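You operate a simulated robot arm through the tools that you are given. There is no shell and no other tool. Be economical: measure what you need, move in short steps, check, and stop when the job is done.

The job below is to be done with a simulated robot arm. You get a single attempt, and the scene is never put back.

JOB
Control and charger breakers off, then open slide links A and D.
Fine: leave the other links and the heater breaker as they are.

It is judged by the outcome, as a careful person would: the job done as asked, and still so three seconds after it is handed in. It fails if anything else is knocked over, pushed out of place, dropped, spilled or broken.

ROBOT AND FRAMES
A 7-joint arm with a two-finger parallel gripper, fixed in place. Base frame: the origin is at the foot of the arm, x ahead of it, y to its left, z up. Readings come in m, degrees, newtons and seconds.
With the tool pointing down near the work surface it reaches from about 0.18 to 0.68 m from the base axis. Its first joint turns from -66.0 to 66.0 degrees. Payload 2.4 kg.
The TCP is the grasp point between the finger pads, 0.03 m short of the fingertips. In the tool frame z runs along the fingers and y along their closing line. Largest opening 0.094 m; finger width 0.028, thickness 0.01; the body of the gripper, 0.05 by 0.096 m, starts 0.055 m behind the TCP.
Orientation is that of the tool frame in the base frame, as a unit quaternion [x, y, z, w]. With the fingers straight down and closing along the base's y, the tool's x points along the base's -x, its y along +y and its z along -z.

CONTROLS
- The arm moves only by the tool send_rows. Its argument "moves" is a list of rows, each a list of 7 numbers: the turn, a rotation vector about the base's x, y, z in units of 5 degrees (1.0 is 5 degrees), then the shift along the base's x, y, z in units of 30 mm (1.0 is 30 mm), then the closure, from 0 (fully open) to 1 (shut). In form: [[wx, wy, wz, x, y, z, grip], ...]. A call has 1 to 20 rows; each row shifts and turns the commanded pose from where the row before left it. A call with a number of a shift or a turn outside -1 to 1 is refused whole. Rows are played at 5 a second. More than 0.05 m and 8.6 degrees between two rows, or a gripper value outside its range, and nothing of the call is played. Where a pose cannot be reached the arm comes as near as it can. A force on the tool above 50 N (or 10 N above the force at the start of the call, whichever is more), or a blocked arm, ends the call early, and 0.2 s more pass. The fingers move at their own pace (about 0.153 m/s each) and stop on an object; they squeeze with about 24 N. The grip force told is the motor's: it shows also when the fingers shut on nothing. Time passes only in rows, and 0.2 s behind the last, so rows that do not move let the fingers close. The reply holds the time, the measured pose of the TCP, the force on the tool along the base axes, the opening and the grip force, in the units named above and with some noise, and new pictures: "show" is both (left out), scene, wrist or none.
- Cameras (640 x 400 px; columns grow to the right, rows downward): "scene" is fixed at [0.0577, 0.4886, 1.4618]; the picture's right is [-0.56, -0.83, 0.00], its down [-0.34, 0.23, -0.91] and it looks along [0.75, -0.51, -0.42] (base axes); focal length 358 px, centre (320, 200). "wrist" rides on the gripper at [-0.037, 0, -0.058] in the tool frame; the picture's right is [0.00, -1.00, 0.00], its down [0.97, 0.00, -0.24] and it looks along [0.24, 0.00, 0.97] (tool axes); focal length 218 px, centre (320, 200).
- point_at(camera, pixels): there is no depth. For up to 12 entries [column, row, z] of the newest picture of that camera ("zoom" is the newest enlarged one), the place [x, y] in the base frame at which the ray of that pixel passes the height z, good to about 0.002 m. The clock stands still meanwhile.
- inspect(camera, box): a new picture of the part [left, top, right, bottom] of that camera's present view, enlarged. The clock stands still meanwhile.
- close_job(): hands the job in; it is judged then, once.

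Work in short steps. Measure before you move; look again where a grasp or a placing could have gone wrong, and mend it. You have 80 turns and 150 pictures in all, those below and enlarged ones among them. Open the gripper and draw the arm clear of the work before you hand the job in, unless the task says otherwise; then end with one line.

The tools are called after "Request:" by a JSON object that holds its "api" and its "payload". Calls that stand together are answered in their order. send_rows: Moves the arm, as the interface text tells. Its arguments: {"type":"object","properties":{"moves":{"type":"array","items":{"type":"array","items":{"type":"number"}}},"show":{"type":"string","enum":["both","scene","wrist","none"]}},"required":["moves"]} The other tools are called the same way: point_at (camera, pixels) gives the place at which the rays of pixels pass given heights; inspect (camera, box) takes an enlarged picture of a part of a camera's view; close_job () hands the job in.

At the start:

```text
time: 0.0
eef_pos: [0.322, 0.1346, 1.2825]
orientation: [0.0, 1.0, 0.0, 0.0]
ft_force: [0.2, 0.3, 0.4]
grip_width: 0.0939
grip_force: 0.1
```

scene: 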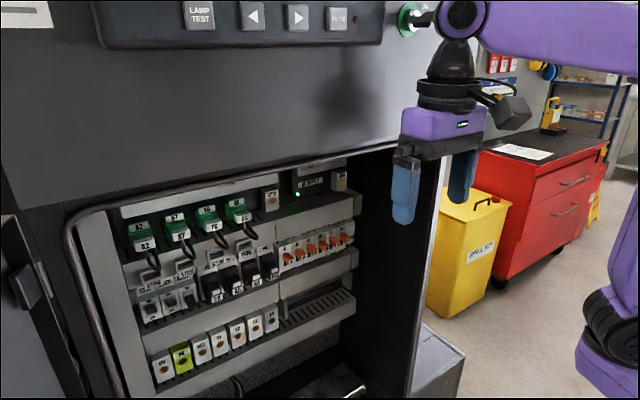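
wrist: 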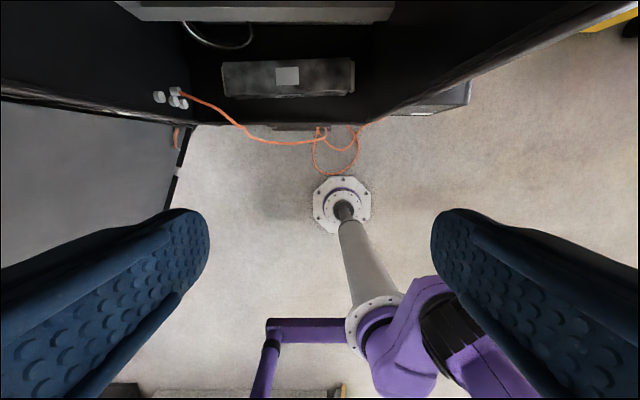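

The scene picture shows an open cabinet with rows of devices around (100-360, 170-390). I enlarge the panel to read the labels.

Request:
{"api": "inspect", "payload": {"camera": "scene", "box": [110, 230, 290, 342]}}

Request:
{"api": "inspect", "payload": {"camera": "scene", "box": [240, 160, 370, 290]}}

Request:
{"api": "inspect", "payload": {"camera": "scene", "box": [110, 170, 290, 282]}}

```text
3.56 times, centred on (200, 286) of scene
```

zoom: 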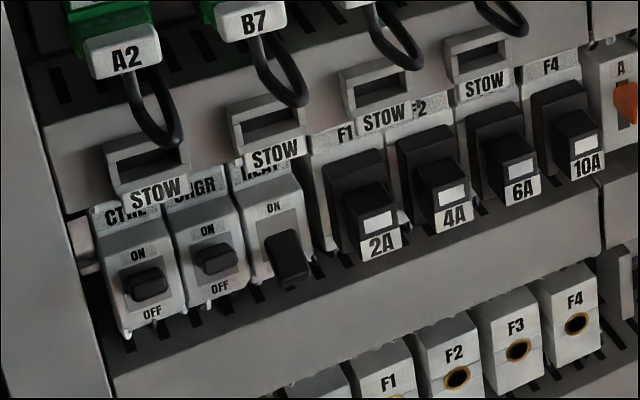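

```text
3.08 times, centred on (305, 225) of scene
```

zoom: 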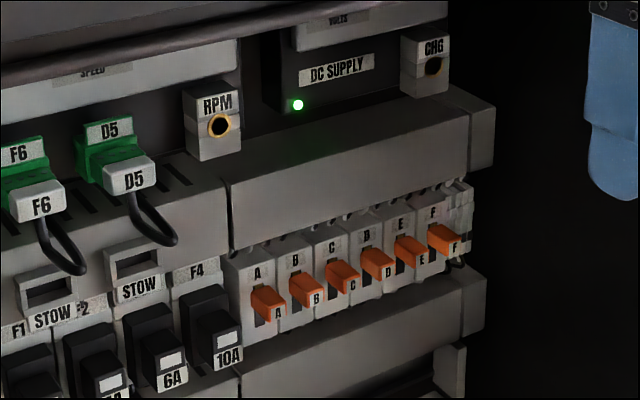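

```text
3.56 times, centred on (200, 226) of scene
```

zoom: 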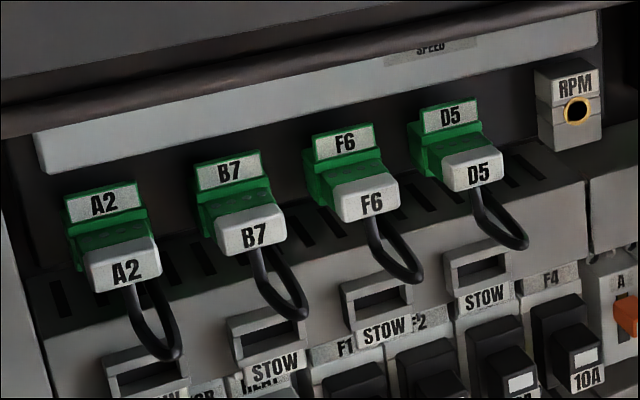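

Breakers are CTRL, CHGR (levers up/mid) and HEAT, and links A–F are orange. I'll turn the tool from down toward forward about its TCP, in place, first half way.

Request:
{"api": "send_rows", "payload": {"moves": [[0, -1, 0, -0.2, 0, 0, 0], [0, -1, 0, -0.2, 0, 0, 0], [0, -1, 0, -0.2, 0, 0, 0], [0, -1, 0, -0.2, 0, 0, 0], [0, -1, 0, -0.2, 0, 0, 0], [0, -1, 0, -0.2, 0, 0, 0], [0, -1, 0, -0.2, 0, 0, 0], [0, -1, 0, -0.2, 0, 0, 0], [0, -1, 0, 0, 0, 0, 0], [0, -1, 0, 0, 0, 0, 0]]}}

Request:
{"api": "point_at", "payload": {"camera": "scene", "pixels": [[149, 305, 1.0], [149, 305, 1.1], [149, 305, 1.2], [286, 255, 1.0], [286, 255, 1.1], [286, 255, 1.2], [200, 190, 1.2], [200, 190, 1.3]]}}

```text
time: 2.2
eef_pos: [0.2721, 0.1344, 1.281]
orientation: [0.001, 0.906, -0.001, 0.422]
ft_force: [0.1, -0.3, 0.1]
grip_width: 0.0937
grip_force: 0.0
```

scene: 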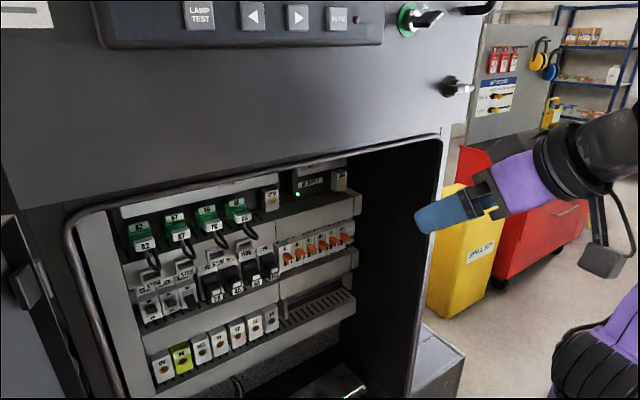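
wrist: 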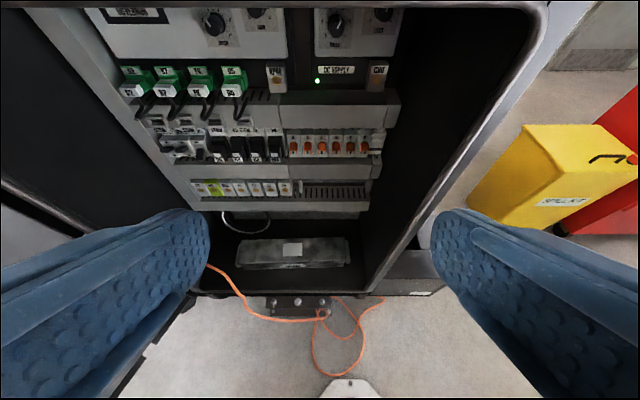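

```text
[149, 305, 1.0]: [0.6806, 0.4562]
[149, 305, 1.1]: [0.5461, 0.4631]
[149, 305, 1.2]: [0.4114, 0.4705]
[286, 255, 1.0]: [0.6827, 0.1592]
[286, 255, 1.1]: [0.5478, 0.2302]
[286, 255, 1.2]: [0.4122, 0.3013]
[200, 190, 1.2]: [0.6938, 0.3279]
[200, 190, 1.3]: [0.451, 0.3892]
```

The wrist camera sees the panel now. I intersect the rays of link A (wrist ~(293,145)) and the breakers with the scene rays to find depth.

Request:
{"api": "point_at", "payload": {"camera": "wrist", "pixels": [[293, 145, 1.0], [293, 145, 1.05], [293, 145, 1.1], [293, 145, 1.15], [170, 148, 1.05], [170, 148, 1.1], [363, 145, 1.05], [363, 145, 1.1], [440, 100, 1.1]]}}

Request:
{"api": "inspect", "payload": {"camera": "wrist", "box": [110, 50, 270, 210]}}

Request:
{"api": "inspect", "payload": {"camera": "wrist", "box": [260, 100, 400, 190]}}

```text
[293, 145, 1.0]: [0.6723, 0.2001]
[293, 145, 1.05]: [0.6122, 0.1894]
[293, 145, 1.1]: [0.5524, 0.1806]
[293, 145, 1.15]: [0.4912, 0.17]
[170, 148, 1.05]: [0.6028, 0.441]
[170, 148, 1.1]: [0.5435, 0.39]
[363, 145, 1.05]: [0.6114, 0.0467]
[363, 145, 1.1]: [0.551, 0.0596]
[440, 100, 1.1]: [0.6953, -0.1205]
```

```text
2.50 times, centred on (190, 130) of wrist
```

zoom: 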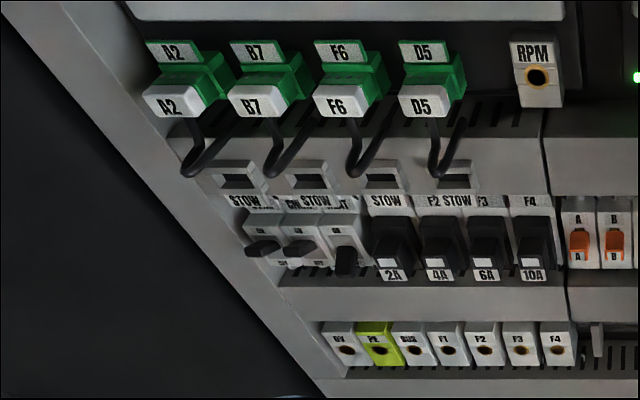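

```text
4.44 times, centred on (330, 145) of wrist
```

zoom: 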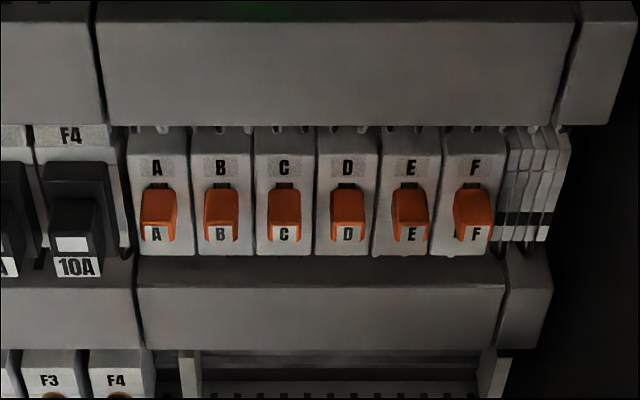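

Intersection puts link A near (0.613, 0.192, 1.05) and link F at y≈0.047 (29 mm pitch), and CTRL at about y≈0.45. I finish turning forward and lower to look straight at the links.

Request:
{"api": "send_rows", "payload": {"moves": [[0, -1, 0, 0, 0.2, -0.7, 0], [0, -1, 0, 0, 0.2, -0.7, 0], [0, -1, 0, 0, 0.2, -0.7, 0], [0, -1, 0, 0, 0.2, -0.7, 0], [0, -1, 0, 0, 0.2, -0.7, 0], [0, -1, 0, 0, 0.2, -0.7, 0], [0, -1, 0, 0, 0.2, -0.7, 0], [0, -1, 0, 0, 0.2, -0.7, 0], [0, 0, 0, 0, 0, 0, 0]]}}

```text
time: 4.2
eef_pos: [0.2793, 0.1845, 1.1214]
orientation: [0.002, 0.73, -0.004, 0.683]
ft_force: [-0.7, 0.8, -0.1]
grip_width: 0.0939
grip_force: 0.2
out of reach, approached as far as the arm can: row 3
```

scene: 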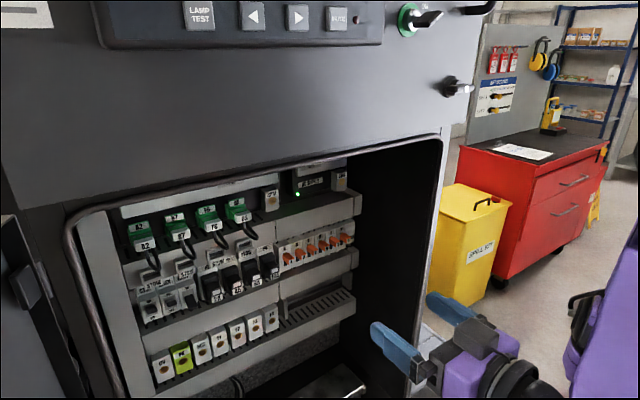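
wrist: 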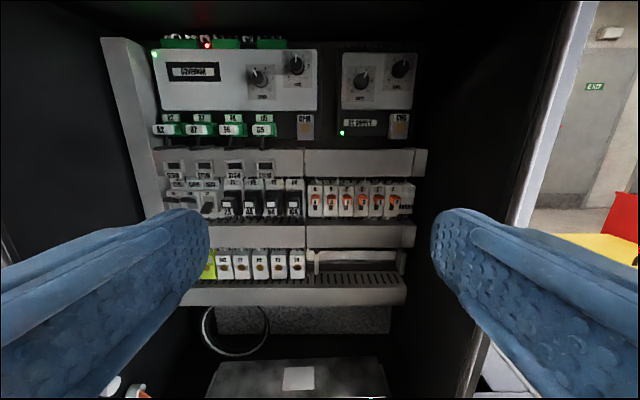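

Now facing the panel, with links near wrist (315-390, 200). I move forward for a closer, level view.

Request:
{"api": "send_rows", "payload": {"moves": [[0, -0.7, 0, 1, 0, 0, 0.3], [0, 0, 0, 1, 0, 0, 0.3], [0, 0, 0, 1, 0, 0, 0.3], [0, 0, 0, 1, 0, 0, 0.3], [0, 0, 0, 1, 0, 0, 0], [0, 0, 0, 0, 0, 0, 0]], "show": "wrist"}}

Request:
{"api": "inspect", "payload": {"camera": "wrist", "box": [280, 150, 440, 250]}}

```text
time: 5.6
eef_pos: [0.4308, 0.1819, 1.1209]
orientation: [0.001, 0.709, -0.004, 0.705]
ft_force: [0.4, 0.1, -0.1]
grip_width: 0.0941
grip_force: 0.1
```

wrist: 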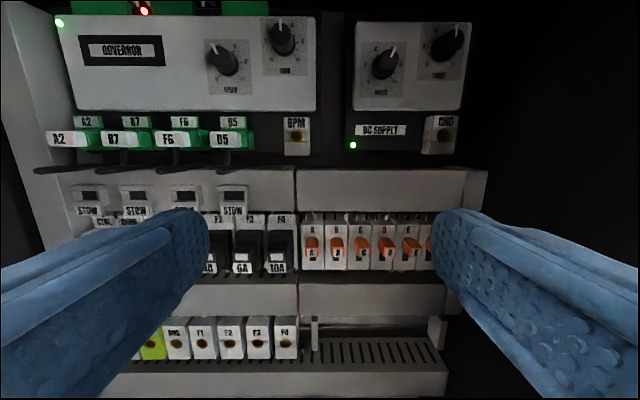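

```text
4.00 times, centred on (360, 200) of wrist
```

zoom: 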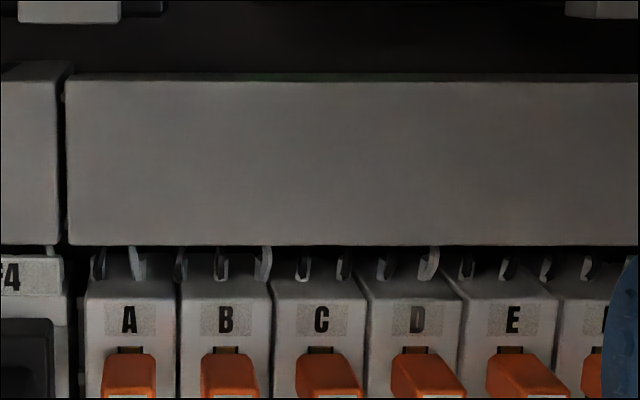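

The links appear at (310-410, 245). I enlarge that region for the slot geometry, and sample rays.

Request:
{"api": "inspect", "payload": {"camera": "wrist", "box": [290, 205, 430, 285]}}

Request:
{"api": "inspect", "payload": {"camera": "scene", "box": [270, 215, 366, 275]}}

Request:
{"api": "point_at", "payload": {"camera": "wrist", "pixels": [[312, 247, 1.05], [312, 247, 1.07], [312, 247, 1.09], [387, 247, 1.05], [387, 247, 1.07], [387, 247, 1.09]]}}

```text
4.57 times, centred on (360, 245) of wrist
```

zoom: 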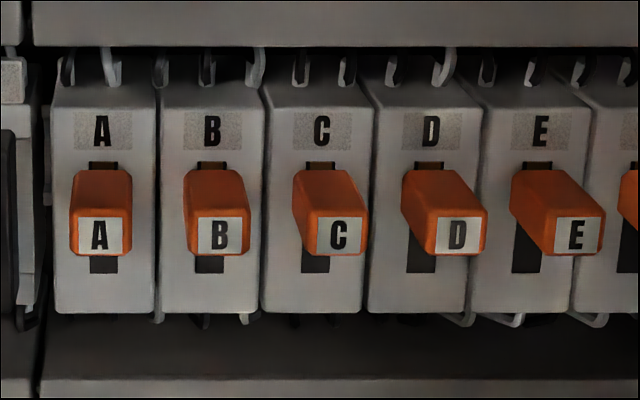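

```text
6.67 times, centred on (318, 245) of scene
```

zoom: 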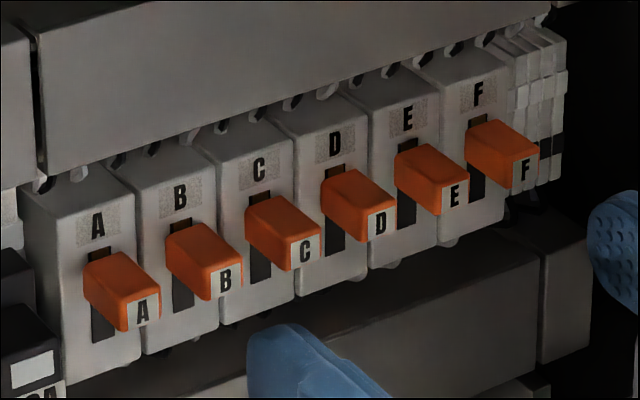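

```text
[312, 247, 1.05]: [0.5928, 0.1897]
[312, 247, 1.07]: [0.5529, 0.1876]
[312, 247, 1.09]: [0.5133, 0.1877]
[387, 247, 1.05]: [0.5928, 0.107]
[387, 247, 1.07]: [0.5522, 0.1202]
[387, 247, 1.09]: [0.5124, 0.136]
```

Slots extend below the knobs, so the knobs are up and opening means sliding down. I triangulate knob A's and D's front faces from both cameras.

Request:
{"api": "point_at", "payload": {"camera": "wrist", "pixels": [[311.9, 252.9, 1.03], [311.9, 252.9, 1.06], [312.7, 260.8, 1.03], [312.7, 260.8, 1.06], [390, 253, 1.03], [390, 253, 1.06]]}}

Request:
{"api": "point_at", "payload": {"camera": "scene", "pixels": [[292.1, 260.7, 1.03], [292.1, 260.7, 1.06], [285.3, 266.3, 1.03], [285.3, 266.3, 1.06], [327.1, 248.6, 1.03], [327.1, 248.6, 1.06]]}}

```text
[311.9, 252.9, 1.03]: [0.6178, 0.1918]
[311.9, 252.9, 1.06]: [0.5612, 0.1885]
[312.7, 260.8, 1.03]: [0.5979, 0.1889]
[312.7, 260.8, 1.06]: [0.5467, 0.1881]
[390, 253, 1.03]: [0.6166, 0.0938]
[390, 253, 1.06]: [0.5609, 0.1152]
```

```text
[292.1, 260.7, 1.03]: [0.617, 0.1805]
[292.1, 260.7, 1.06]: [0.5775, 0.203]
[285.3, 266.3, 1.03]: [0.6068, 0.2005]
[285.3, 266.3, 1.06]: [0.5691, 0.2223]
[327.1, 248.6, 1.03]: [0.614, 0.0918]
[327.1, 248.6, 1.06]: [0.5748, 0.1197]
```

Knob A's front is about (0.595, 0.190, 1.043), D's y≈0.104. I check the duct edge above the links and the breaker lever positions likewise (wrist view of the breakers needs moving later).

Request:
{"api": "point_at", "payload": {"camera": "wrist", "pixels": [[296.3, 211.3, 1.06], [296.3, 211.3, 1.08], [296.3, 211.3, 1.1], [311.9, 247.6, 1.05], [311.9, 247.6, 1.06]]}}

Request:
{"api": "point_at", "payload": {"camera": "scene", "pixels": [[275.7, 241.3, 1.06], [275.7, 241.3, 1.08], [275.7, 241.3, 1.1], [151.7, 310, 1.03], [151.7, 310, 1.06], [170.5, 304, 1.03], [170.5, 304, 1.06]]}}

Request:
{"api": "send_rows", "payload": {"moves": [[0, 0, 0, 0, 1, 0, 0.0], [0, 0, 0, 0, 1, 0, 0.0], [0, 0, 0, 0, 1, 0, 0], [0, 0, 0, 0, 1, 0, 0.0], [0, 0, 0, 0, 1, 0, 0.0], [0, 0, 0, 0, 0.6, 0, 0.0], [0, 0, 0, 0, 0, 0, 0]]}}

```text
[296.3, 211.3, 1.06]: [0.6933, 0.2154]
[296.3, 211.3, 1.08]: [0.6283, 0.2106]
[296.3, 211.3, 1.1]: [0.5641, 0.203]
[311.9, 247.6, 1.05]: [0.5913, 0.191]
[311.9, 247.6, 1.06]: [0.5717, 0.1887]
```

```text
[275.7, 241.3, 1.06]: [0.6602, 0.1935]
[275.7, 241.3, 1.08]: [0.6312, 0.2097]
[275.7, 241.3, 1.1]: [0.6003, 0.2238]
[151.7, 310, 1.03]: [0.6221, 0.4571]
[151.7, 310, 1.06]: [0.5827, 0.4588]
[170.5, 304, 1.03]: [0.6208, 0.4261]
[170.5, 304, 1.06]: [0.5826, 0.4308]
```

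```text
time: 7.2
eef_pos: [0.4278, 0.3532, 1.1217]
orientation: [0.002, 0.709, -0.004, 0.706]
ft_force: [0.6, 0.1, -0.4]
grip_width: 0.0939
grip_force: 0.0
```

scene: 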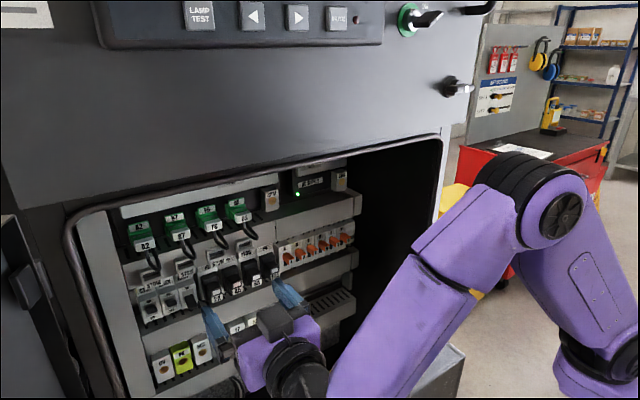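
wrist: 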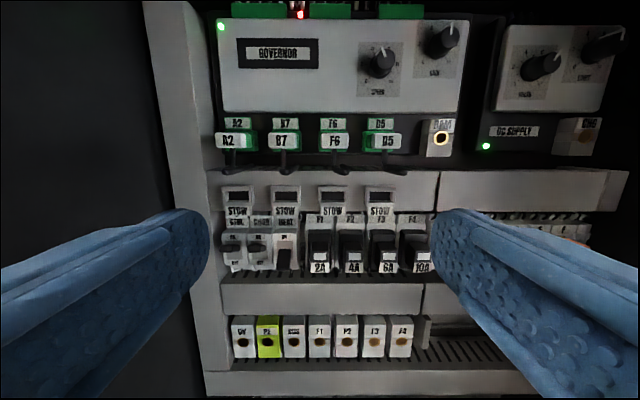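

The duct front is at x≈0.629 behind the terminal faces, so no obstruction for links. Now the breakers are seen at (232-288, 250); I enlarge them.

Request:
{"api": "inspect", "payload": {"camera": "wrist", "box": [205, 180, 325, 280]}}

Request:
{"api": "inspect", "payload": {"camera": "scene", "box": [126, 250, 222, 330]}}

```text
4.00 times, centred on (265, 230) of wrist
```

zoom: 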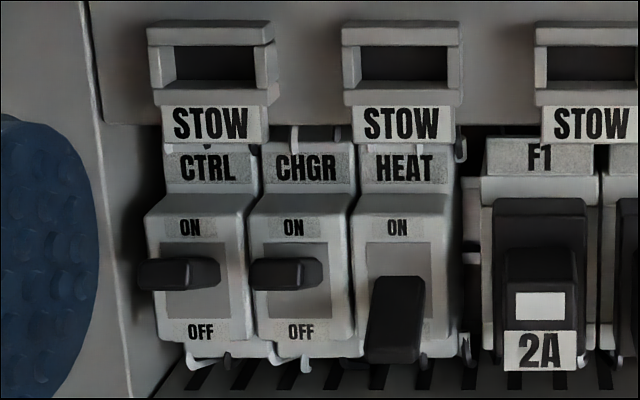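

```text
5.00 times, centred on (174, 290) of scene
```

zoom: 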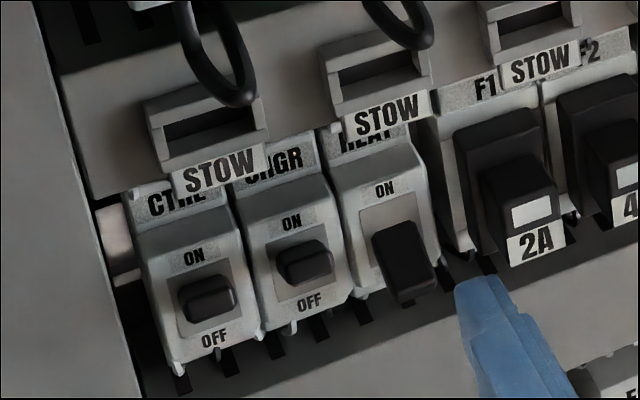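

CTRL and CHGR levers are up (ON); HEAT is already down. I triangulate lever tips from both views.

Request:
{"api": "point_at", "payload": {"camera": "wrist", "pixels": [[226.3, 248.8, 1.03], [226.3, 248.8, 1.06], [254.3, 248.3, 1.03], [254.3, 248.3, 1.06], [283.8, 265, 1.03], [283.8, 265, 1.06], [235, 258, 1.03], [235, 258, 1.06], [237, 215, 1.06], [237, 215, 1.09]]}}

Request:
{"api": "point_at", "payload": {"camera": "scene", "pixels": [[153, 310.6, 1.03], [153, 310.6, 1.06], [172.4, 303.6, 1.03], [172.4, 303.6, 1.06], [192, 306, 1.03], [192, 306, 1.06], [154.6, 288, 1.06], [154.6, 288, 1.09]]}}

```text
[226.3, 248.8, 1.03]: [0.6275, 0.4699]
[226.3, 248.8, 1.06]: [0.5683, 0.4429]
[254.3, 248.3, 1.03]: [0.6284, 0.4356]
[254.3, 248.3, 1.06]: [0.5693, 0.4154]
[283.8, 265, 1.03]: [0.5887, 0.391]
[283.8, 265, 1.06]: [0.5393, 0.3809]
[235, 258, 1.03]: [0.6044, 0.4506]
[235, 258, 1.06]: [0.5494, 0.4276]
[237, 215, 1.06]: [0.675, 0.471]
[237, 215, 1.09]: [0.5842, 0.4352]
```

```text
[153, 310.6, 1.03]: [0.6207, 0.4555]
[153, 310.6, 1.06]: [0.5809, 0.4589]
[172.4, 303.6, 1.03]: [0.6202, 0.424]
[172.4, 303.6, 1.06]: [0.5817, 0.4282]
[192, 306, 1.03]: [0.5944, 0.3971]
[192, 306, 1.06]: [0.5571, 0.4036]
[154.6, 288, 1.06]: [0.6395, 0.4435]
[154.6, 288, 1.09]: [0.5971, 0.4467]
```

Estimates: CTRL tip (0.603, 0.457, 1.043), CHGR tip (0.603, 0.426, 1.043), HEAT tip (0.610, 0.395, 1.018); STOW labels at x≈0.609, z≥1.08. I roll the gripper 90° so the closed fingers are only 20 mm tall with a flat underside, shifting toward CTRL.

Request:
{"api": "send_rows", "payload": {"moves": [[1, 0, 0, 0, 0.17, 0, 1], [1, 0, 0, 0, 0.17, 0, 1], [1, 0, 0, 0, 0.17, 0, 1], [1, 0, 0, 0, 0.17, 0, 1], [1, 0, 0, 0, 0.17, 0, 1], [1, 0, 0, 0, 0.17, 0, 1], [1, 0, 0, 0, 0.17, 0, 1], [1, 0, 0, 0, 0.17, 0, 1], [1, 0, 0, 0, 0.17, 0, 1], [1, 0, 0, 0, 0.17, 0, 1], [1, 0, 0, 0, 0.17, 0, 1], [1, 0, 0, 0, 0.17, 0, 1], [1, 0, 0, 0, 0.17, 0, 1], [1, 0, 0, 0, 0.17, 0, 1], [1, 0, 0, 0, 0.17, 0, 1], [1, 0, 0, 0, 0.17, 0, 1], [1, 0, 0, 0, 0.17, 0, 1], [1, 0, 0, 0, 0.17, 0, 1], [0, 0, 0, 0, 0, 0, 1]]}}

```text
time: 11.2
eef_pos: [0.4313, 0.4422, 1.1622]
orientation: [0.487, 0.522, 0.481, 0.509]
ft_force: [-0.4, -0.1, -0.2]
grip_width: 0.0001
grip_force: 23.7
out of reach, approached as far as the arm can: row 14, 17, 18
```

scene: 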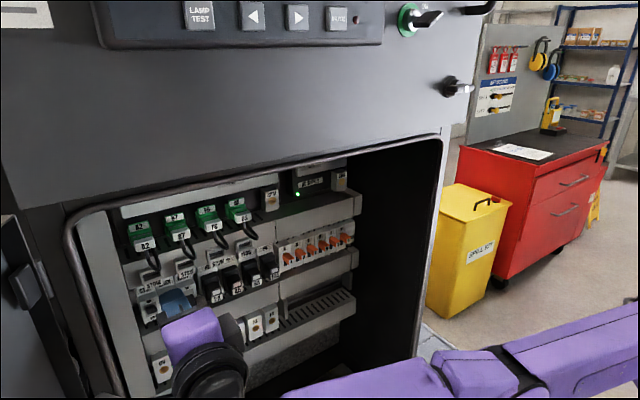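
wrist: 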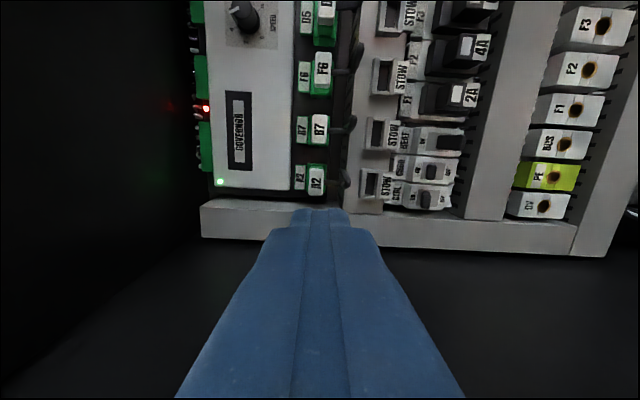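

The roll succeeded (z rose to 1.162 due to a reach limit close in). I step forward to x≈0.52 and see whether the pose settles to the commanded one.

Request:
{"api": "send_rows", "payload": {"moves": [[0, 0, 0, 1, 0.2, 0, 1], [0, 0, 0, 1, 0.2, 0, 1], [0, 0, 0, 1, 0, 0, 1], [0, 0, 0, 0, 0, 0, 1]]}}

```text
time: 12.0
eef_pos: [0.5036, 0.4574, 1.1625]
orientation: [0.485, 0.525, 0.481, 0.509]
ft_force: [-24.1, -39.7, 0.3]
grip_width: 0.0001
grip_force: 24.0
stopped in row 3: the force on the tool passed its limit (the readings are from after the stop); the commanded pose is now the measured one
```

scene: 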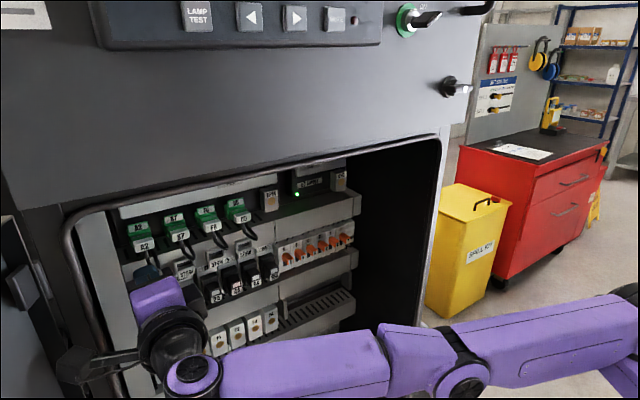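
wrist: 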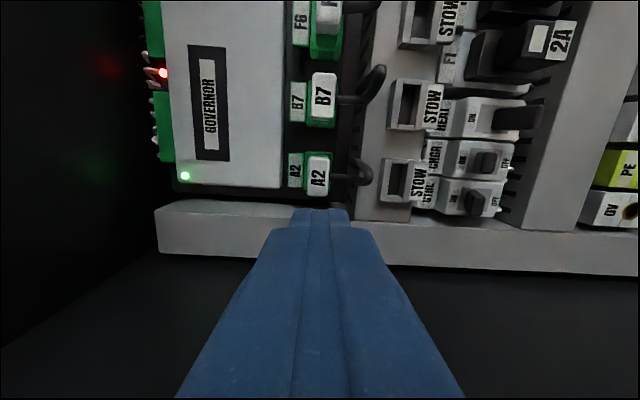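

The stop came with −40 N along y: the bracket on the tool's +x side (scene lower-left (60-150, 370)) touched the left frame; the panel looks undisturbed. I back out to the right and will roll the other way so that bracket faces right.

Request:
{"api": "send_rows", "payload": {"moves": [[0, 0, 0, -0.5, -0.5, 0, 1], [0, 0, 0, -1, -0.7, 0, 1], [0, 0, 0, -1, -1, 0, 1], [0, 0, 0, 0, -1, 0, 1], [0, 0, 0, 0, -1, 0, 1], [-1, 0, 0, 0, -1, 0, 1], [-1, 0, 0, 0, 0, 0, 1], [-1, 0, 0, 0, 0, 0, 1], [-1, 0, 0, 0, 0, 0, 1], [-1, 0, 0, 0, 0, 0, 1], [-1, 0, 0, 0, 0, 0, 1], [-1, 0, 0, 0, 0, 0, 1], [-1, 0, 0, 0, 0, 0, 1], [-1, 0, 0, 0, 0, 0, 1], [-1, 0, 0, 0, 0, 0, 1], [-1, 0, 0, 0, 0, 0, 1], [-1, 0, 0, 0, 0, 0, 1], [-1, 0, 0, 0, 0, 0, 1], [-1, 0, 0, 0, 0, 0, 1]], "show": "scene"}}

```text
time: 16.0
eef_pos: [0.485, 0.3919, 1.1618]
orientation: [0.103, 0.706, 0.091, 0.694]
ft_force: [0.3, 0.4, -0.3]
grip_width: 0.0003
grip_force: 23.7
out of reach, approached as far as the arm can: row 3, 4, 5, 6
```

scene: 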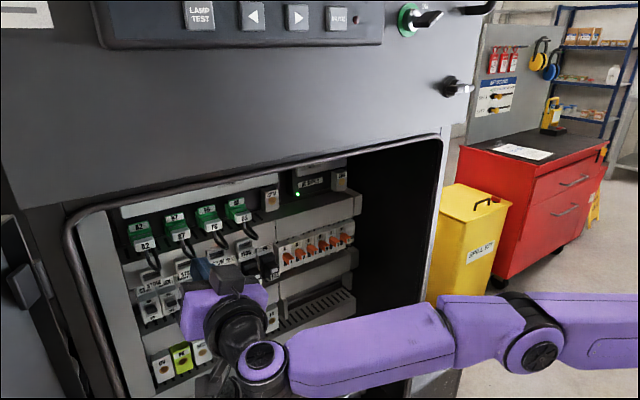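

The tool is partly unrolled at (0.485, 0.392, 1.162). I continue the roll to level and a bit beyond, then check the pose.

Request:
{"api": "send_rows", "payload": {"moves": [[-1, 0, 0, 0, 0, 0, 1], [-1, 0, 0, 0, 0, 0, 1], [-1, 0, 0, 0, 0, 0, 1], [-0.7, 0, 0, 0, 0, 0, 1], [0, 0, 0, -1, -0.5, 0, 1], [0, 0, 0, -1, -0.5, 0, 1], [0, 0, 0, 0, 0, 0, 1]]}}

```text
time: 17.6
eef_pos: [0.4254, 0.3613, 1.1595]
orientation: [-0.008, 0.712, -0.023, 0.702]
ft_force: [-0.2, 0.1, 0.2]
grip_width: 0.0
grip_force: 23.9
```

scene: 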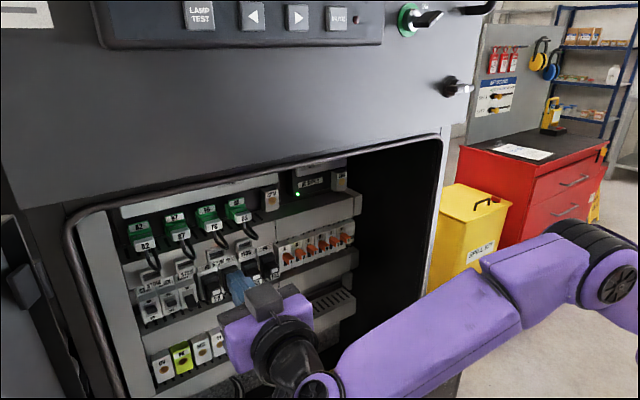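
wrist: 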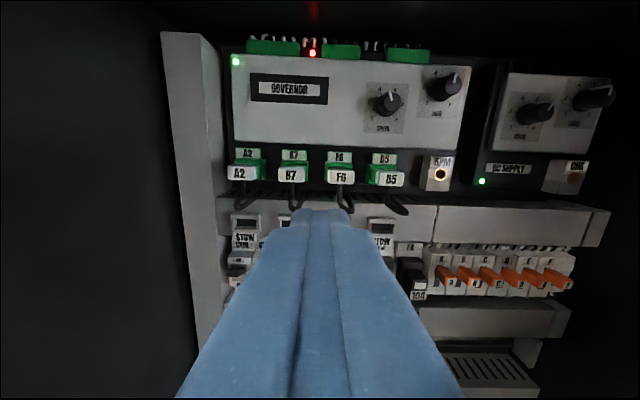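

Level again at (0.425, 0.361, 1.160), without contact. I'll stay unrolled; first I check where the opening's left frame tube (scene (70-110, 220-350)) lies.

Request:
{"api": "point_at", "payload": {"camera": "scene", "pixels": [[68, 225, 1.25], [68, 225, 1.3], [68, 225, 1.35], [95, 310, 1.05], [95, 310, 1.1], [95, 310, 1.15], [95, 310, 1.2], [440, 140, 1.25], [440, 140, 1.3], [440, 140, 1.35]]}}

Request:
{"api": "point_at", "payload": {"camera": "wrist", "pixels": [[162, 40, 1.2], [162, 40, 1.22], [162, 40, 1.24], [200, 300, 1.0], [200, 300, 1.05]]}}

```text
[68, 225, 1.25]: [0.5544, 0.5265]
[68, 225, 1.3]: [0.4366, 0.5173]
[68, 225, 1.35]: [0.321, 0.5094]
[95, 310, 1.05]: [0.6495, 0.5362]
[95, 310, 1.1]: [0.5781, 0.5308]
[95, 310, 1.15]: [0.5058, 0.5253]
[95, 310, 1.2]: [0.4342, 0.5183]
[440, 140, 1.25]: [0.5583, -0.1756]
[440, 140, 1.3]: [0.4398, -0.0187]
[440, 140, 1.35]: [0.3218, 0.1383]
```

```text
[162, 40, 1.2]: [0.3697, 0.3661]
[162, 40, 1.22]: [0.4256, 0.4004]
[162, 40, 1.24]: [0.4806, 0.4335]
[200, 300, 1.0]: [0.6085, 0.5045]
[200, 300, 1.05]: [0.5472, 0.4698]
```

Left clearance limit is about y≈0.51, so I yaw the fingers 15° to the left, keeping the gripper body away from the frame. I go to a pre-position in front of CTRL at about (0.50, 0.425, 1.066).

Request:
{"api": "send_rows", "payload": {"moves": [[0.5, -0.16, 0.65, 0.3, 0.4, -0.6, 1], [0, 0, 0.65, 0.3, 0.4, -0.6, 1], [0, 0, 0.65, 0.4, 0.4, -0.6, 1], [0, 0, 0.65, 0.5, 0.4, -0.65, 1], [0, 0, 0.65, 0.5, 0.5, -0.65, 1], [0, 0, 0, 0.5, 0.03, 0, 1], [0, 0, 0, 0, 0, 0, 1]]}}

```text
time: 19.2
eef_pos: [0.5013, 0.4256, 1.0665]
orientation: [-0.093, 0.701, 0.094, 0.701]
ft_force: [0.3, -0.2, -0.1]
grip_width: 0.0
grip_force: 24.2
```

scene: 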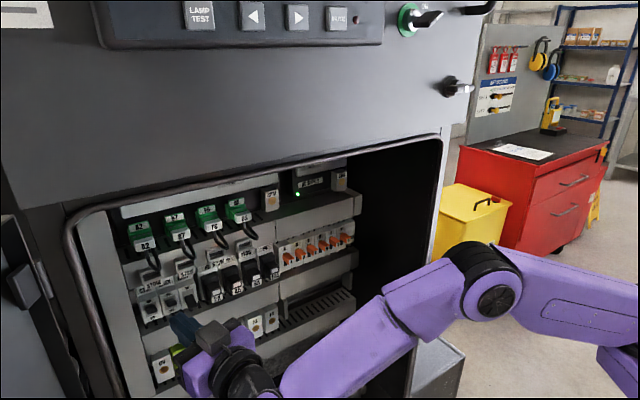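
wrist: 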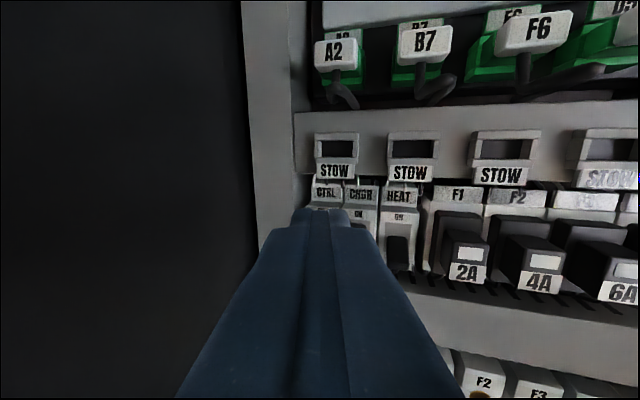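

Pose is exact; fingers point at CTRL. I cross-check CTRL/CHGR y by their labels at (326,192) and (361,195).

Request:
{"api": "point_at", "payload": {"camera": "wrist", "pixels": [[326, 192, 1.06], [326, 192, 1.07], [326, 192, 1.08], [361, 195, 1.06], [361, 195, 1.07], [361, 195, 1.08], [398, 198, 1.07], [335, 178, 1.08], [335, 178, 1.07], [335, 178, 1.09]]}}

Request:
{"api": "inspect", "payload": {"camera": "wrist", "box": [260, 120, 460, 290]}}

```text
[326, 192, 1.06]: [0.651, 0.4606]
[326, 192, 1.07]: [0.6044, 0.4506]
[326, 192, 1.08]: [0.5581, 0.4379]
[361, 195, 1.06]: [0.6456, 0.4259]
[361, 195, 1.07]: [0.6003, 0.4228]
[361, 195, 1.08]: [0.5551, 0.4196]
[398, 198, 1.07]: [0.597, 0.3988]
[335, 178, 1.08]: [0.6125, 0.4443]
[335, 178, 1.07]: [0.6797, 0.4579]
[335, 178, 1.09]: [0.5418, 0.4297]
```

```text
2.35 times, centred on (360, 205) of wrist
```

zoom: 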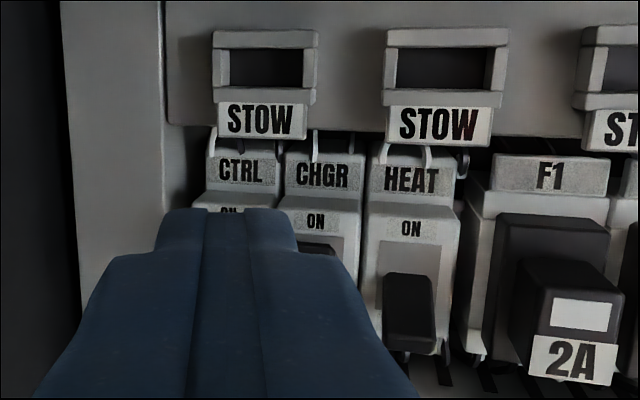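

Positions agree (CTRL y≈0.457, CHGR≈0.425). I advance the fingertip to x≈0.604 above the CTRL lever.

Request:
{"api": "send_rows", "payload": {"moves": [[0, 0, 0, 0.8, 0.25, 0, 1], [0, 0, 0, 0.8, 0.25, 0, 1], [0, 0, 0, 0.6, 0.2, 0, 1], [0, 0, 0, 0.25, 0.07, 0, 1], [0, 0, 0, 0, 0, 0, 1]]}}

Request:
{"api": "inspect", "payload": {"camera": "scene", "box": [110, 240, 240, 350]}}

```text
time: 20.4
eef_pos: [0.5726, 0.4501, 1.068]
orientation: [-0.093, 0.702, 0.093, 0.7]
ft_force: [-0.2, -0.5, 0.2]
grip_width: 0.0001
grip_force: 24.1
```

scene: 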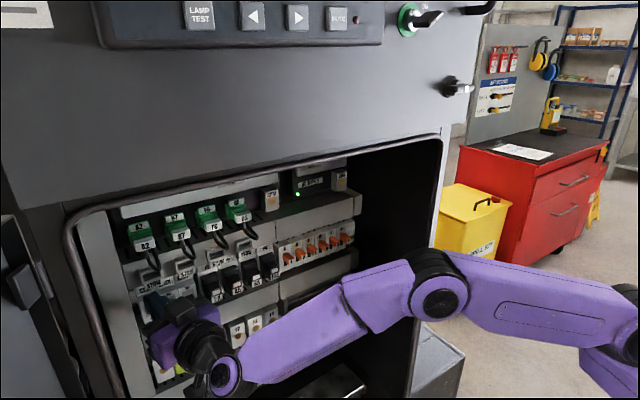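
wrist: 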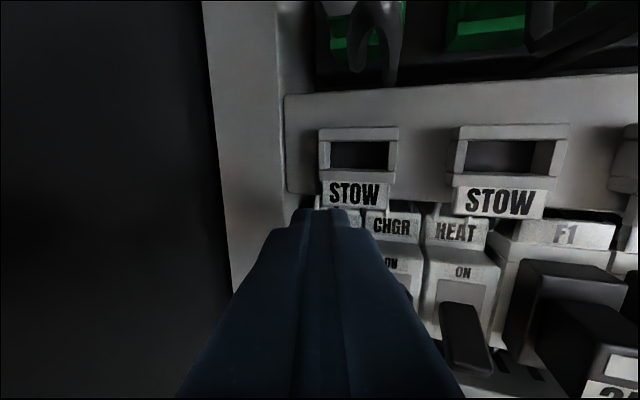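

```text
3.64 times, centred on (175, 295) of scene
```

zoom: 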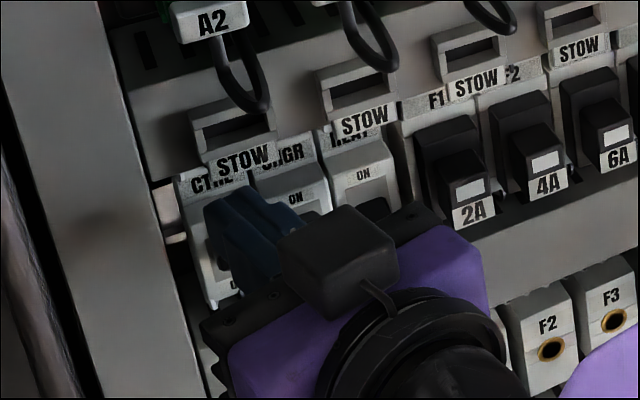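

No contact so far. I press down about 36 mm with slight forward motion to throw the CTRL lever.

Request:
{"api": "send_rows", "payload": {"moves": [[0, 0, 0, 0.12, 0.03, -0.15, 1], [0, 0, 0, 0.12, 0.03, -0.2, 1], [0, 0, 0, 0, 0, -0.2, 1], [0, 0, 0, 0, 0, -0.2, 1], [0, 0, 0, 0, 0, -0.2, 1], [0, 0, 0, 0, 0, -0.25, 1]]}}

```text
time: 21.8
eef_pos: [0.5798, 0.4514, 1.04]
orientation: [-0.09, 0.696, 0.095, 0.706]
ft_force: [-11.5, -6.7, 25.3]
grip_width: 0.0001
grip_force: 23.8
```

scene: 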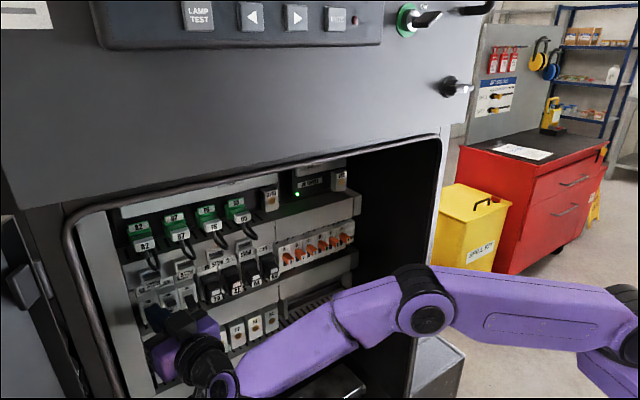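
wrist: 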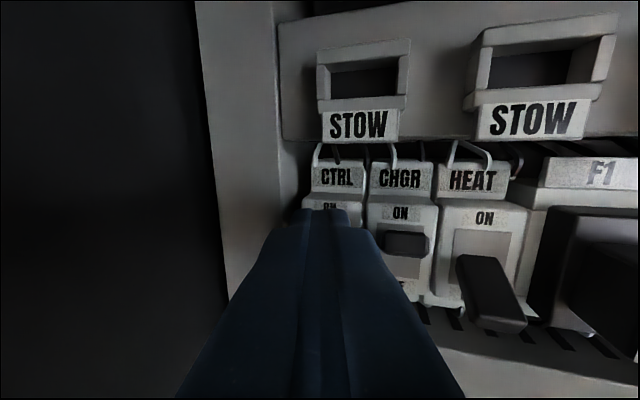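

Pressing with 25 N at z=1.040 (commanded 1.032). I push a little further to make sure it snaps over.

Request:
{"api": "send_rows", "payload": {"moves": [[0, 0, 0, 0, 0, -0.1, 1], [0, 0, 0, 0, 0, -0.1, 1], [0, 0, 0, 0, 0, 0, 1]], "show": "none"}}

Request:
{"api": "inspect", "payload": {"camera": "scene", "box": [110, 250, 240, 360]}}

```text
time: 22.6
eef_pos: [0.5794, 0.4516, 1.0383]
orientation: [-0.086, 0.692, 0.096, 0.71]
ft_force: [-21.4, -14.2, 39.8]
grip_width: 0.0
grip_force: 24.3
```

```text
3.64 times, centred on (175, 305) of scene
```

zoom: 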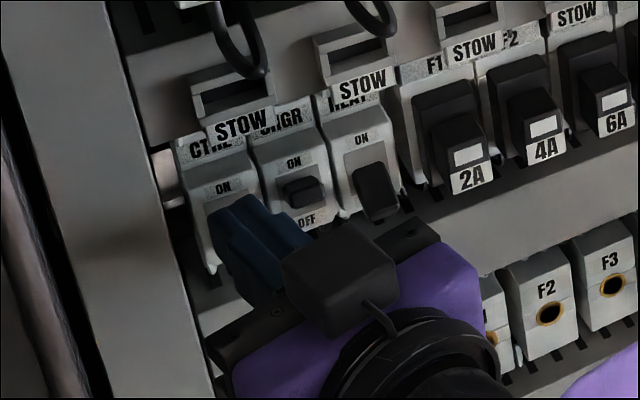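

The lever is at a hard stop. I ease up a little, draw back, and look.

Request:
{"api": "send_rows", "payload": {"moves": [[0, 0, 0, 0, 0, 0.4, 1], [0, 0, 0, -0.8, -0.2, 0.2, 1], [0, 0, 0, -1, -0.3, 0.3, 1], [0, 0, 0, -0.7, -0.5, 0.3, 1], [0, 0, 0, 0, -0.5, 0.26, 1], [0, 0, 0, 0, 0, 0, 1]]}}

Request:
{"api": "inspect", "payload": {"camera": "scene", "box": [110, 250, 240, 360]}}

Request:
{"api": "inspect", "payload": {"camera": "wrist", "box": [220, 150, 420, 280]}}

```text
time: 24.0
eef_pos: [0.5058, 0.4064, 1.0703]
orientation: [-0.093, 0.701, 0.093, 0.701]
ft_force: [-0.2, -1.3, -0.9]
grip_width: 0.0
grip_force: 24.5
```

scene: 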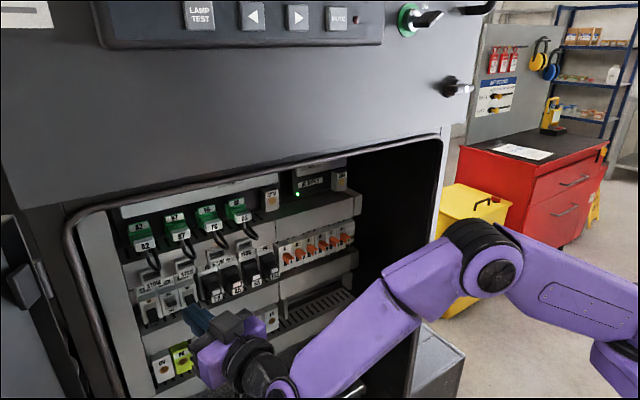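
wrist: 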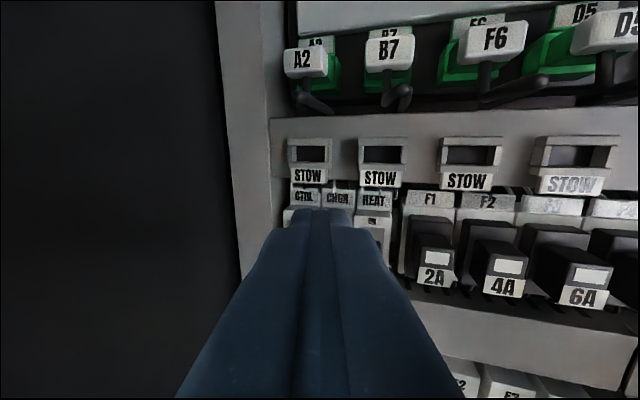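

```text
3.64 times, centred on (175, 305) of scene
```

zoom: 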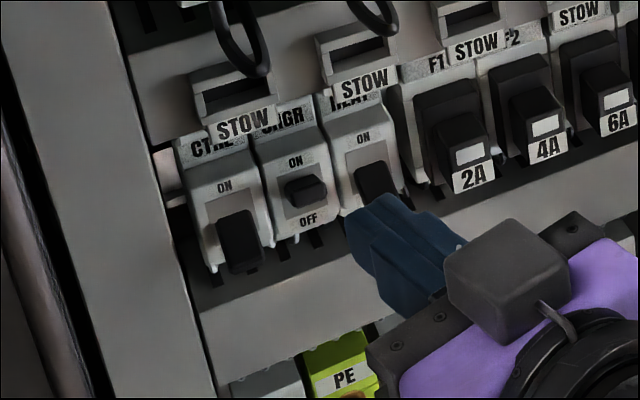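

```text
3.08 times, centred on (320, 215) of wrist
```

zoom: 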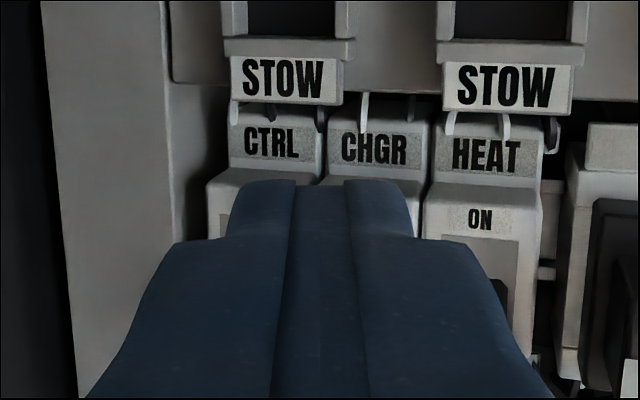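

CTRL is now down (OFF). I repeat for CHGR, 31 mm to the right: advance, then press down.

Request:
{"api": "send_rows", "payload": {"moves": [[0, 0, 0, 0.8, 0.13, -0.05, 1], [0, 0, 0, 0.8, 0.13, -0.05, 1], [0, 0, 0, 0.63, 0.12, 0, 1], [0, 0, 0, 0, 0, 0, 1], [0, 0, 0, 0.12, 0.03, -0.15, 1], [0, 0, 0, 0.12, 0.03, -0.2, 1], [0, 0, 0, 0, 0, -0.2, 1], [0, 0, 0, 0, 0, -0.2, 1], [0, 0, 0, 0, 0, -0.2, 1], [0, 0, 0, 0, 0, -0.25, 1], [0, 0, 0, 0, 0, -0.15, 1], [0, 0, 0, 0, 0, 0, 1]]}}

```text
time: 26.6
eef_pos: [0.5793, 0.4216, 1.0382]
orientation: [-0.086, 0.691, 0.097, 0.711]
ft_force: [-16.7, -9.1, 41.9]
grip_width: 0.0
grip_force: 24.1
```

scene: 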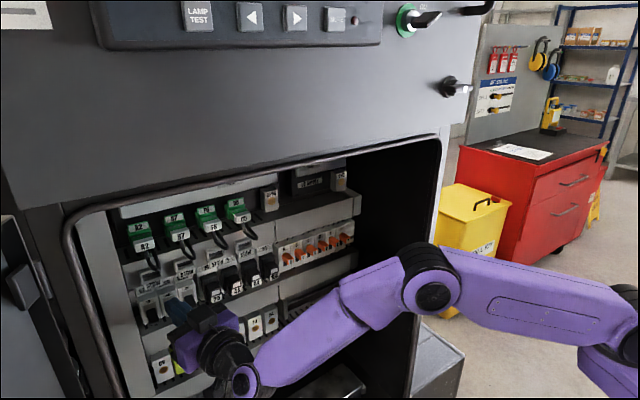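
wrist: 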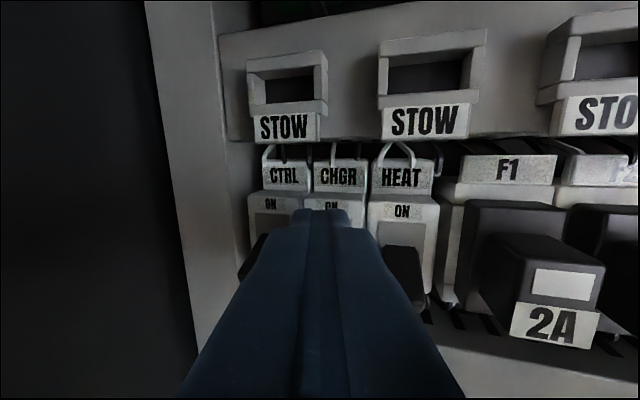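

The DC supply lamp went out, so CHGR is thrown. I withdraw, straighten the yaw and travel toward link A while checking the breakers.

Request:
{"api": "send_rows", "payload": {"moves": [[0, 0, 0, 0, 0, 0.4, 1], [0, 0, 0, -0.8, -0.2, 0.3, 1], [0, 0, 0, -1, -0.3, 0.3, 1], [0, 0, 0, -1, -0.8, 0.3, 1], [0, 0, -0.6, 0, -1, 0.1, 1], [0, 0, -0.6, 0, -1, 0, 1], [0, 0, -0.6, 0, -1, 0, 1], [0, 0, -0.6, 0, -1, 0, 1], [0, 0, -0.6, 0, -1, 0, 1], [0, 0, 0, 0, -1, 0, 1], [0, 0, 0, 0, -0.4, 0, 1], [0, 0, 0, 0, 0, 0, 1]]}}

Request:
{"api": "inspect", "payload": {"camera": "scene", "box": [120, 240, 260, 350]}}

Request:
{"api": "inspect", "payload": {"camera": "wrist", "box": [240, 150, 440, 280]}}

```text
time: 29.2
eef_pos: [0.495, 0.1889, 1.0689]
orientation: [0.0, 0.707, 0.001, 0.707]
ft_force: [0.2, 0.3, -0.2]
grip_width: 0.0
grip_force: 24.0
```

scene: 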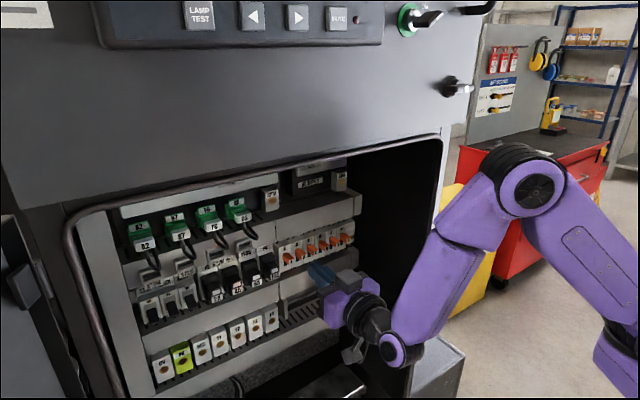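
wrist: 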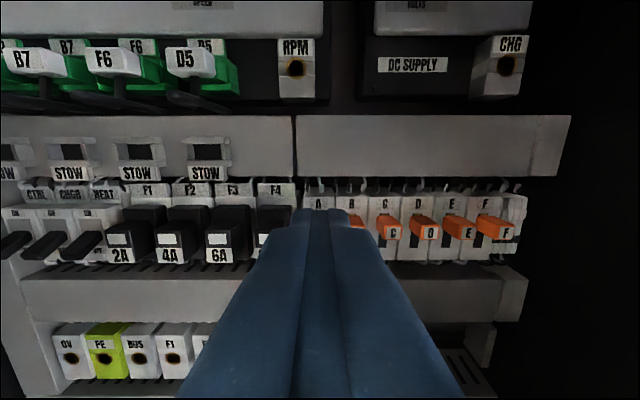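

```text
3.64 times, centred on (190, 295) of scene
```

zoom: 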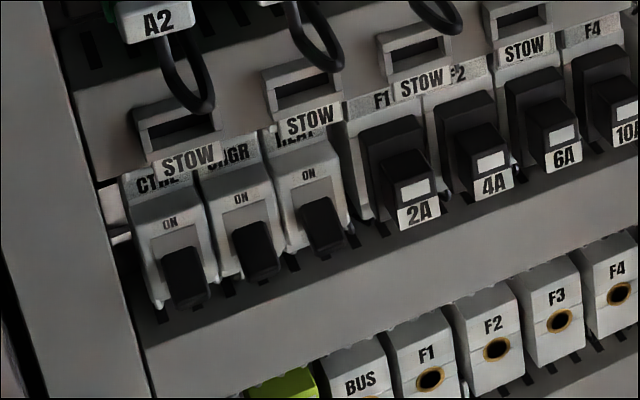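

```text
3.08 times, centred on (340, 215) of wrist
```

zoom: 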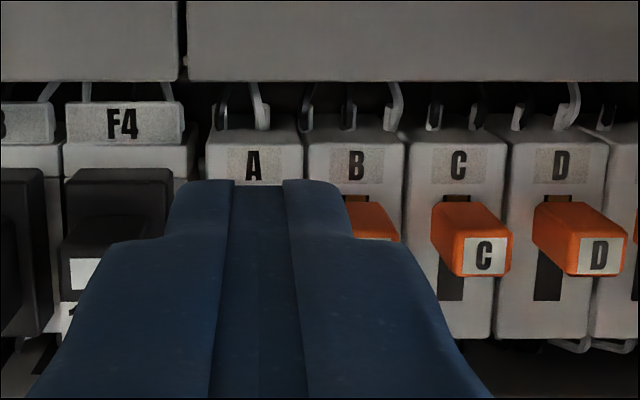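

All three breakers are down. Next, link A: label at px (318,204) gives y≈0.190, aligned with the tip. I advance over its knob to tip x≈0.609.

Request:
{"api": "send_rows", "payload": {"moves": [[0, 0, 0, 0.9, 0, 0.05, 1], [0, 0, 0, 0.9, 0.03, 0.05, 1], [0, 0, 0, 0.7, 0, 0, 1], [0, 0, 0, 0.3, 0, 0, 1], [0, 0, 0, 0, 0, 0, 1]]}}

Request:
{"api": "inspect", "payload": {"camera": "scene", "box": [260, 200, 370, 290]}}

Request:
{"api": "point_at", "payload": {"camera": "wrist", "pixels": [[318, 150, 1.09]]}}

```text
time: 30.4
eef_pos: [0.5795, 0.1899, 1.0725]
orientation: [0.0, 0.707, 0.0, 0.707]
ft_force: [0.8, -0.1, 0.0]
grip_width: 0.0
grip_force: 24.1
```

scene: 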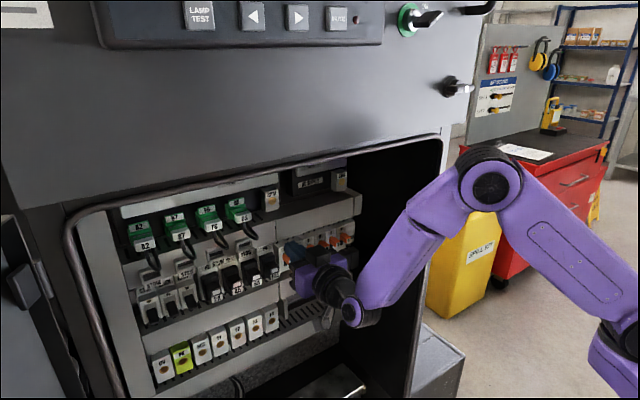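
wrist: 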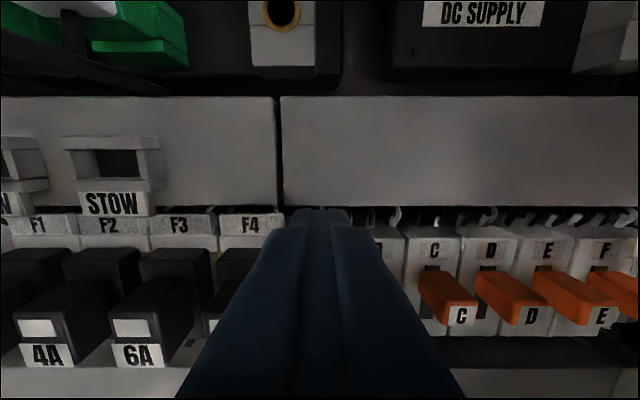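

```text
4.44 times, centred on (315, 245) of scene
```

zoom: 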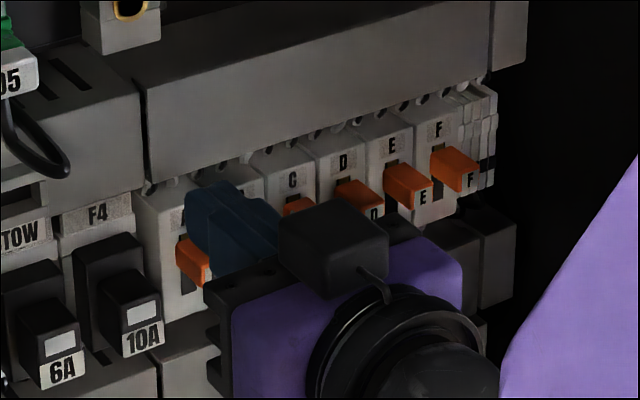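

```text
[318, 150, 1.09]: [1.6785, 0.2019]
```

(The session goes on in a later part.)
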